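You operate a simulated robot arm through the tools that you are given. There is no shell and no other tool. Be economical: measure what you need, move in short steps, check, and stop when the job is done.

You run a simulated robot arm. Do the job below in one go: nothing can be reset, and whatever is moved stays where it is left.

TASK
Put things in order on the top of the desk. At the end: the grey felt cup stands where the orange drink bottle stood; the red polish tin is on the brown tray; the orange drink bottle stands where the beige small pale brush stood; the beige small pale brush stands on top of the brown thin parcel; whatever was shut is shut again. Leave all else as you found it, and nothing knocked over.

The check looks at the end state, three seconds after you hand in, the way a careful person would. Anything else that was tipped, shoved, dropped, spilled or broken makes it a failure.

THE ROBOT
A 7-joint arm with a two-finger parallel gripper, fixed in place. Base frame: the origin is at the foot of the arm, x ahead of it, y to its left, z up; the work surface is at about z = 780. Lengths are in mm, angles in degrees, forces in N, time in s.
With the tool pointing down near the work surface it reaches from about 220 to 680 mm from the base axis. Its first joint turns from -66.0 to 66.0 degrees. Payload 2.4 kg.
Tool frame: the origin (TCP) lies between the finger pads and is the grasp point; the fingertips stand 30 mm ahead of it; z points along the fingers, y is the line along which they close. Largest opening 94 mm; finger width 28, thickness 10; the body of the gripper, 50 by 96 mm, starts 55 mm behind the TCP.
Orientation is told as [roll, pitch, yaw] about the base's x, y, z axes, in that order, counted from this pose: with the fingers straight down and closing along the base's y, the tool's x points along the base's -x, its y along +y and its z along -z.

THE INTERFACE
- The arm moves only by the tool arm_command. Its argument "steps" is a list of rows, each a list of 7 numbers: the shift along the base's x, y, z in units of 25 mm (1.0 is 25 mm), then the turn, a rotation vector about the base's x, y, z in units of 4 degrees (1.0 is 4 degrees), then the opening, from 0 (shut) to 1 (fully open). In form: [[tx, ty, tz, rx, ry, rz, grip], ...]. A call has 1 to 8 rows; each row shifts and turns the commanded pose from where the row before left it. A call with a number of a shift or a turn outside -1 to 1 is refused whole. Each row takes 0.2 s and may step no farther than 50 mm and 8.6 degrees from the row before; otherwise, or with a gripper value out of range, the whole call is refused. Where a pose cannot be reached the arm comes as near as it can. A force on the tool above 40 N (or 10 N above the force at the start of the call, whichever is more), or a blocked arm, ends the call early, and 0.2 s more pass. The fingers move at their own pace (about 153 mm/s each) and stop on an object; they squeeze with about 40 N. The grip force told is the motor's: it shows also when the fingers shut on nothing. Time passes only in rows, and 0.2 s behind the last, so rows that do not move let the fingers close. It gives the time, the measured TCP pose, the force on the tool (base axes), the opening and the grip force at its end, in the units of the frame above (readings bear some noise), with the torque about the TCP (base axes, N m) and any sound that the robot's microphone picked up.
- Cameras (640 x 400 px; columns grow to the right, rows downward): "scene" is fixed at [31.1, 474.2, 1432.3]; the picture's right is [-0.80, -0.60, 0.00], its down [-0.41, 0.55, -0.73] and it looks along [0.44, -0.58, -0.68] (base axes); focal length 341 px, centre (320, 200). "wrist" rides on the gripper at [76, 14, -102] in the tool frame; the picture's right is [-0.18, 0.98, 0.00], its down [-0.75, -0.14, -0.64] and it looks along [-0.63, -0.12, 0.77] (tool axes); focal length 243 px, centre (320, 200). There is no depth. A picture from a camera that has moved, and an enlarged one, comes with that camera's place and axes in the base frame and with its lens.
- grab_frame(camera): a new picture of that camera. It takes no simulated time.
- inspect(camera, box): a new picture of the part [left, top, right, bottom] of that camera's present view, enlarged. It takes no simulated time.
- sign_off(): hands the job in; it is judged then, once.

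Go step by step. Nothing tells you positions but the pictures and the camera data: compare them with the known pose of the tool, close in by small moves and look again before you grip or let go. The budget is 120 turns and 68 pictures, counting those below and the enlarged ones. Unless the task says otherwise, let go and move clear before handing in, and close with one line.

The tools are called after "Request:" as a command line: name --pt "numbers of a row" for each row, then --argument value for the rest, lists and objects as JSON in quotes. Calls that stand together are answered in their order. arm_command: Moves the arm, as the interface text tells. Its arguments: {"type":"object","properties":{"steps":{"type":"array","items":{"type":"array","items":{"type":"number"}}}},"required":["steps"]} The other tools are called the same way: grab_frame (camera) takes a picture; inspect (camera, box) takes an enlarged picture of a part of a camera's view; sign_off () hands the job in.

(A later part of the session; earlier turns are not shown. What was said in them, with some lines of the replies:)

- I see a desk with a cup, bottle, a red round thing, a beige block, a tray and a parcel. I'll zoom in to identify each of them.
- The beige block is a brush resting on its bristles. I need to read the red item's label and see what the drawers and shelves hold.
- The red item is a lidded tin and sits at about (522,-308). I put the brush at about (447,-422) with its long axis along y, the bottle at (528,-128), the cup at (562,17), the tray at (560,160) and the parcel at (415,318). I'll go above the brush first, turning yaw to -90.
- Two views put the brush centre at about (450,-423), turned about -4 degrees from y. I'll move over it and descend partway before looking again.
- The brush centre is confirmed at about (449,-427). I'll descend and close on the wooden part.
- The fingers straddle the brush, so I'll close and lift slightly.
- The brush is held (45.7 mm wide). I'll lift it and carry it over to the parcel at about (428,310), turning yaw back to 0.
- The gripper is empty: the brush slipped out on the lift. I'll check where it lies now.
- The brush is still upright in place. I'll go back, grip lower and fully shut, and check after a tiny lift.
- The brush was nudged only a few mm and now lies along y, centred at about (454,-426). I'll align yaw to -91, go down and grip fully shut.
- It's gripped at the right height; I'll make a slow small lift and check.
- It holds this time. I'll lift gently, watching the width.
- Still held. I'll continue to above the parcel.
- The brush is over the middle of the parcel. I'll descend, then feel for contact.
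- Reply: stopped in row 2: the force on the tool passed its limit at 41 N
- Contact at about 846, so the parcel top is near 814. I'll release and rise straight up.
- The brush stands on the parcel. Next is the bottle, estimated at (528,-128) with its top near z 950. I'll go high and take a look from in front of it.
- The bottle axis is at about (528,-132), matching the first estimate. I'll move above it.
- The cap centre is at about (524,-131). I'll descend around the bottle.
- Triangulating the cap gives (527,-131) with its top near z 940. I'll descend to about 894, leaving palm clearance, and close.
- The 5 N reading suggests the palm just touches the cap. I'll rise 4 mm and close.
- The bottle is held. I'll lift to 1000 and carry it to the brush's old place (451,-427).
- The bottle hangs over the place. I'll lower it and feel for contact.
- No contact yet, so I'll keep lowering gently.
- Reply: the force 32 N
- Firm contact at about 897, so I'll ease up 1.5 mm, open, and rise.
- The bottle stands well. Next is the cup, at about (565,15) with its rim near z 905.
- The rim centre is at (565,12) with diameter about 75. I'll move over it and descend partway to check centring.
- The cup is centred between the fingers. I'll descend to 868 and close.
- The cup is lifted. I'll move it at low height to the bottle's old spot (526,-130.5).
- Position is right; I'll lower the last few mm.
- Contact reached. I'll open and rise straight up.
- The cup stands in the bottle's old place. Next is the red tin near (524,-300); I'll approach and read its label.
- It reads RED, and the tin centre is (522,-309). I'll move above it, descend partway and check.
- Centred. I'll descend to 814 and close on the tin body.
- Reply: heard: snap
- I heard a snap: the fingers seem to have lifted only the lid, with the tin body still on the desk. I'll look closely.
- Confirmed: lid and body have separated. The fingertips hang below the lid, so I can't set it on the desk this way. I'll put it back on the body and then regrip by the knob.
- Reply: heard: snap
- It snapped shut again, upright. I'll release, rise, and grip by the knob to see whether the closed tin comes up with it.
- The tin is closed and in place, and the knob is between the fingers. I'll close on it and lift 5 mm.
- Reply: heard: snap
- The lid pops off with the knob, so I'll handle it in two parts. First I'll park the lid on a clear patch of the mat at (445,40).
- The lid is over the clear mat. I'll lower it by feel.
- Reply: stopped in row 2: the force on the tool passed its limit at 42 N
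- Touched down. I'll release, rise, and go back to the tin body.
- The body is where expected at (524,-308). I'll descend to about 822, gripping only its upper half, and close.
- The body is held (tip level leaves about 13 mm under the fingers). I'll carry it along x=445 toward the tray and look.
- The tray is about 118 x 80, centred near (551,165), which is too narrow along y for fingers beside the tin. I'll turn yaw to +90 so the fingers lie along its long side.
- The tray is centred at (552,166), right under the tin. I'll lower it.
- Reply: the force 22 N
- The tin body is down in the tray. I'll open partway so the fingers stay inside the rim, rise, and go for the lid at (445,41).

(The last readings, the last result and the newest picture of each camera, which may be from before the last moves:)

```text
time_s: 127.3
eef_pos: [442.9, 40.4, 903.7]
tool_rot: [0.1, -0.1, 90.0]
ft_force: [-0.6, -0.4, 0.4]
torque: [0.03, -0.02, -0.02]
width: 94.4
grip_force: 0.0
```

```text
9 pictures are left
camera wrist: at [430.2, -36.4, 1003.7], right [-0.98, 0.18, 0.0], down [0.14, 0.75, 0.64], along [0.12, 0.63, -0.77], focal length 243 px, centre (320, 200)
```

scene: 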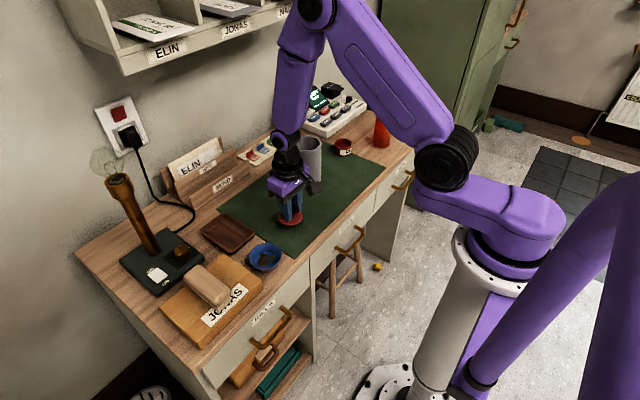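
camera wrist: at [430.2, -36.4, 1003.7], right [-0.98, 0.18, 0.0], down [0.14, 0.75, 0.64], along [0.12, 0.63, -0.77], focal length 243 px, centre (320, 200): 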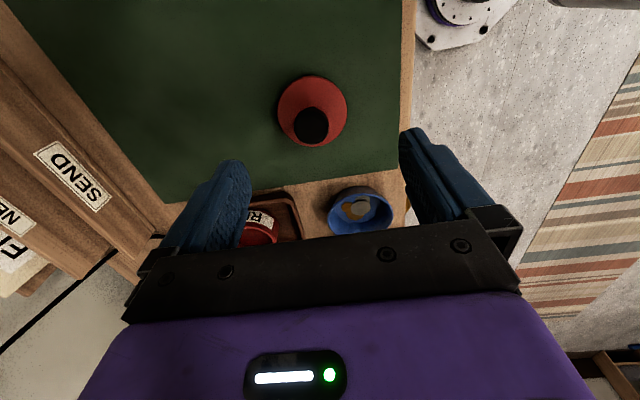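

The lid sits upright around (448,40). I'll descend and close on the knob.

Request:
arm_command --pt "0.2 0 -0.8 0 0 0 1" --pt "0 0 -0.8 0 0 0 1" --pt "0 0 -0.8 0 0 0 1" --pt "0 0 -0.5 0 0 0 0.7" --pt "0 0 0 0 0 0 0.4" --pt "0 0 0 0 0 0 0" --pt "0 0 0 0 0 0 0" --pt "0 0 0 0 0 0 0"

Request:
arm_command --pt "0 0 0.1 0 0 0 0" --pt "0 0 0.3 0 0 0 0" --pt "0 0 0.6 0 0 0 0" --pt "0 0 0.6 0 0 0 0"

Request:
grab_frame --camera "wrist"

```text
time_s: 129.1
eef_pos: [450.0, 39.7, 830.1]
tool_rot: [0.2, -0.1, 90.0]
ft_force: [-0.4, 0.3, -0.2]
torque: [-0.01, 0.01, -0.01]
width: 25.8
grip_force: 39.5
```

```text
time_s: 130.1
eef_pos: [448.7, 40.9, 870.7]
tool_rot: [0.1, -0.2, 90.0]
ft_force: [-0.6, -1.0, 0.5]
torque: [-0.02, -0.04, 0.0]
width: 25.8
grip_force: 39.8
```

```text
8 pictures are left
camera wrist: at [435.0, -36.2, 972.1], right [-0.98, 0.18, 0.0], down [0.14, 0.75, 0.64], along [0.12, 0.63, -0.77], focal length 243 px, centre (320, 200)
```

wrist: 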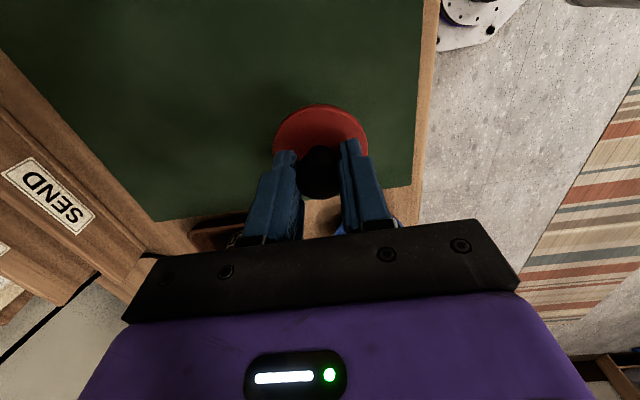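

The lid is held and centred. I'll carry it over the tin in the tray.

Request:
arm_command --pt "0 0 0.8 0 0 0 0" --pt "0 0 0.6 0 0 0 0" --pt "0.8 1 0 0 0 0 0" --pt "0.8 1 0 0 0 0 0" --pt "0.9 1 0 0 0 0 0" --pt "0.9 1 0 0 0 0 0" --pt "0.73 1 0 0 0 0 0" --pt "0 0 0 0 0 0 0"

Request:
arm_command --pt "0 0 -0.7 0 0 0 0" --pt "0 0 0 0 0 0 0"

Request:
grab_frame --camera "wrist"

```text
time_s: 131.9
eef_pos: [551.6, 164.5, 905.4]
tool_rot: [0.1, -0.1, 89.9]
ft_force: [-0.5, -0.1, -0.2]
torque: [0.01, 0.02, 0.02]
width: 25.7
grip_force: 40.1
```

```text
time_s: 132.5
eef_pos: [552.6, 164.2, 886.5]
tool_rot: [0.2, 0.0, 90.0]
ft_force: [0.0, 0.3, -0.1]
torque: [0.01, 0.0, -0.01]
width: 26.1
grip_force: 40.3
```

```text
7 pictures are left
camera wrist: at [538.8, 88.2, 988.6], right [-0.98, 0.18, 0.0], down [0.14, 0.75, 0.64], along [0.12, 0.63, -0.77], focal length 243 px, centre (320, 200)
```

wrist: 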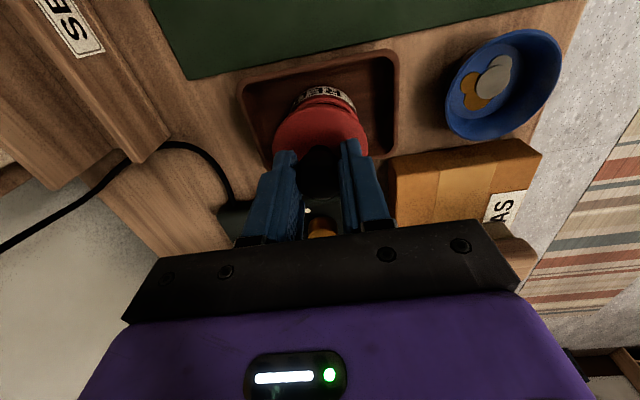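

Request:
inspect --camera "wrist" --box '[250, 65, 390, 165]'

```text
4.00 times, centred on (320, 115) of wrist
camera zoom: at [538.8, 88.2, 988.6], right [-0.98, 0.18, 0.0], down [0.14, 0.75, 0.64], along [0.12, 0.63, -0.77], focal length 970 px, centre (320, 540)
```

zoom: 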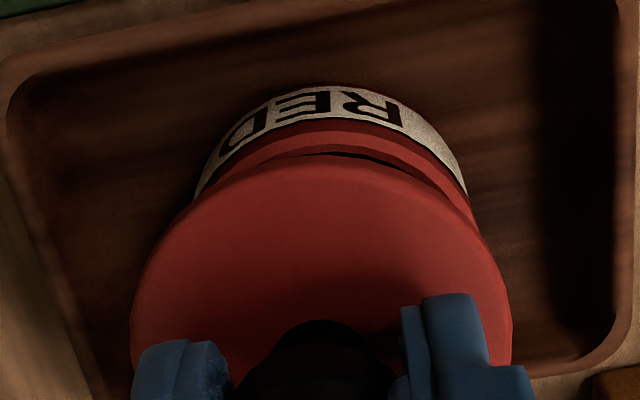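

Comparing front edges, the tin body sits about 4–5 mm further in +y than the lid. I'll correct by +4.5 mm and lower to just above contact.

Request:
arm_command --pt "0 0.18 -0.3 0 0 0 0" --pt "0 0 -0.4 0 0 0 0" --pt "0 0 -0.2 0 0 0 0" --pt "0 0 0 0 0 0 0"

Request:
inspect --camera "wrist" --box '[250, 65, 390, 165]'

```text
time_s: 133.5
eef_pos: [552.5, 169.6, 865.8]
tool_rot: [0.1, -0.1, 90.0]
ft_force: [-0.7, 0.3, -0.7]
torque: [0.0, 0.01, -0.02]
width: 26.0
grip_force: 40.3
```

```text
4.00 times, centred on (320, 115) of wrist
camera zoom: at [538.9, 93.6, 966.9], right [-0.98, 0.18, 0.0], down [0.14, 0.75, 0.64], along [0.12, 0.63, -0.77], focal length 970 px, centre (320, 540)
```

zoom: 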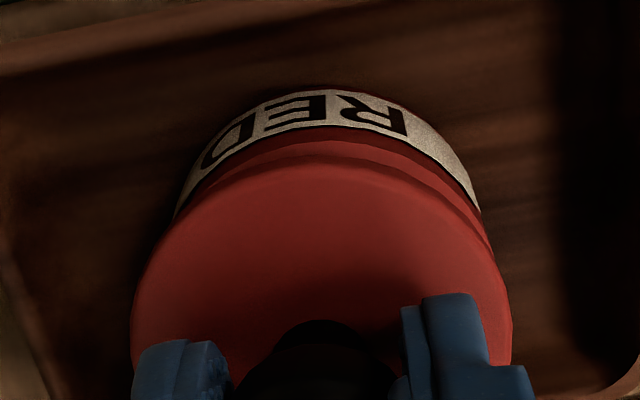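

Lid and body line up now. I'll lower and press until it snaps.

Request:
arm_command --pt "0 0 -0.15 0 0 0 0" --pt "0 0 -0.1 0 0 0 0" --pt "0 0 0 0 0 0 0"

Request:
arm_command --pt "0 0 -0.08 0 0 0 0" --pt "0 0 0 0 0 0 0"

Request:
arm_command --pt "0 0 -0.06 0 0 0 0" --pt "0 0 0 0 0 0 0"

```text
time_s: 134.3
eef_pos: [551.5, 170.8, 859.8]
tool_rot: [0.2, -0.1, 89.9]
ft_force: [-0.2, 0.0, 0.5]
torque: [0.01, 0.02, -0.02]
width: 25.8
grip_force: 39.7
```

```text
time_s: 134.9
eef_pos: [551.4, 169.3, 857.6]
tool_rot: [0.0, -0.1, 90.1]
ft_force: [-4.9, -4.4, 15.5]
torque: [-0.17, 0.16, 0.05]
width: 25.5
grip_force: 39.8
heard: snap
```

```text
time_s: 135.5
eef_pos: [553.2, 169.5, 857.7]
tool_rot: [-0.1, -0.3, 89.9]
ft_force: [-9.2, -7.4, 36.3]
torque: [-0.27, 0.35, 0.05]
width: 26.1
grip_force: 40.2
```

It snapped shut. I'll open, rise clear, and check.

Request:
arm_command --pt "0 0 0.05 0 0 0 0.6" --pt "0 0 0 0 0 0 0.8" --pt "0 0 0 0 0 0 0.8" --pt "0 0 0.4 0 0 0 0.8" --pt "0 0 1 0 0 0 0.8" --pt "0 0 1 0 0 0 0.8" --pt "0 0 1 0 0 0 0.8" --pt "-1 -1 1 0 0 0 0.8"

Request:
arm_command --pt "-1 -1 1 0 0 0 0.8" --pt "-1 -1 1 0 0 0 0.8" --pt "-1 -1 1 0 0 0 0.8" --pt "-1 -1 0 0 0 0 0.8" --pt "-1 -1 0 0 0 0 0.8" --pt "0 -1 0 0 0 0 0.8"

Request:
inspect --camera "scene" --box '[190, 180, 310, 280]'

Request:
grab_frame --camera "scene"

```text
time_s: 137.3
eef_pos: [527.1, 144.1, 968.0]
tool_rot: [0.1, 0.0, 90.0]
ft_force: [-1.0, 0.0, -0.6]
torque: [0.01, -0.02, 0.0]
width: 75.1
grip_force: 0.0
```

```text
time_s: 138.7
eef_pos: [401.4, -6.1, 1039.7]
tool_rot: [0.1, -0.2, 90.0]
ft_force: [0.3, -0.2, -0.1]
torque: [0.01, 0.0, -0.03]
width: 75.3
grip_force: 0.0
```

```text
4.00 times, centred on (250, 230) of scene
camera zoom: at [31.1, 474.2, 1432.3], right [-0.8, -0.6, 0.0], down [-0.41, 0.55, -0.73], along [0.44, -0.58, -0.68], focal length 1364 px, centre (600, 80)
```

zoom: 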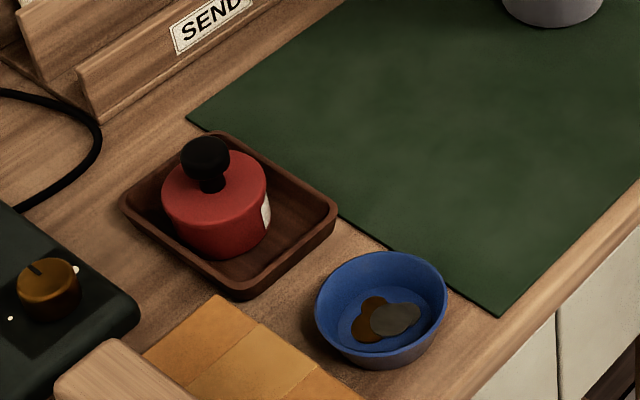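

```text
3 pictures are left
```

scene: 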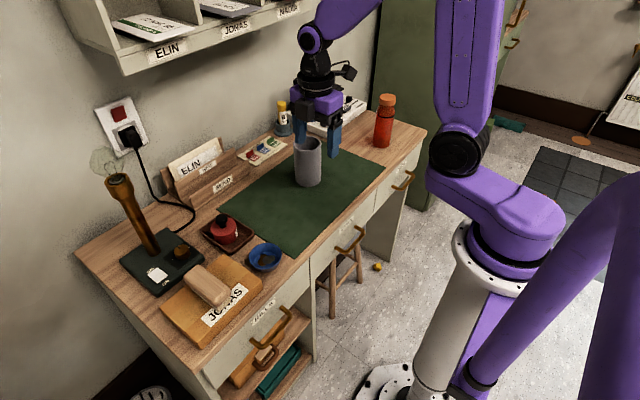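

The tin is shut on the tray, the brush is on the parcel, the bottle and cup are in place, and the arm is clear. I'm handing in.

Request:
sign_off

```text
The job is handed in.
```

The job is handed in. The cup stands in the bottle's old spot and the bottle in the brush's. The brush is on the parcel. The red tin's lid popped off while I was moving it, but the tin is now on the tray with the lid snapped shut again.
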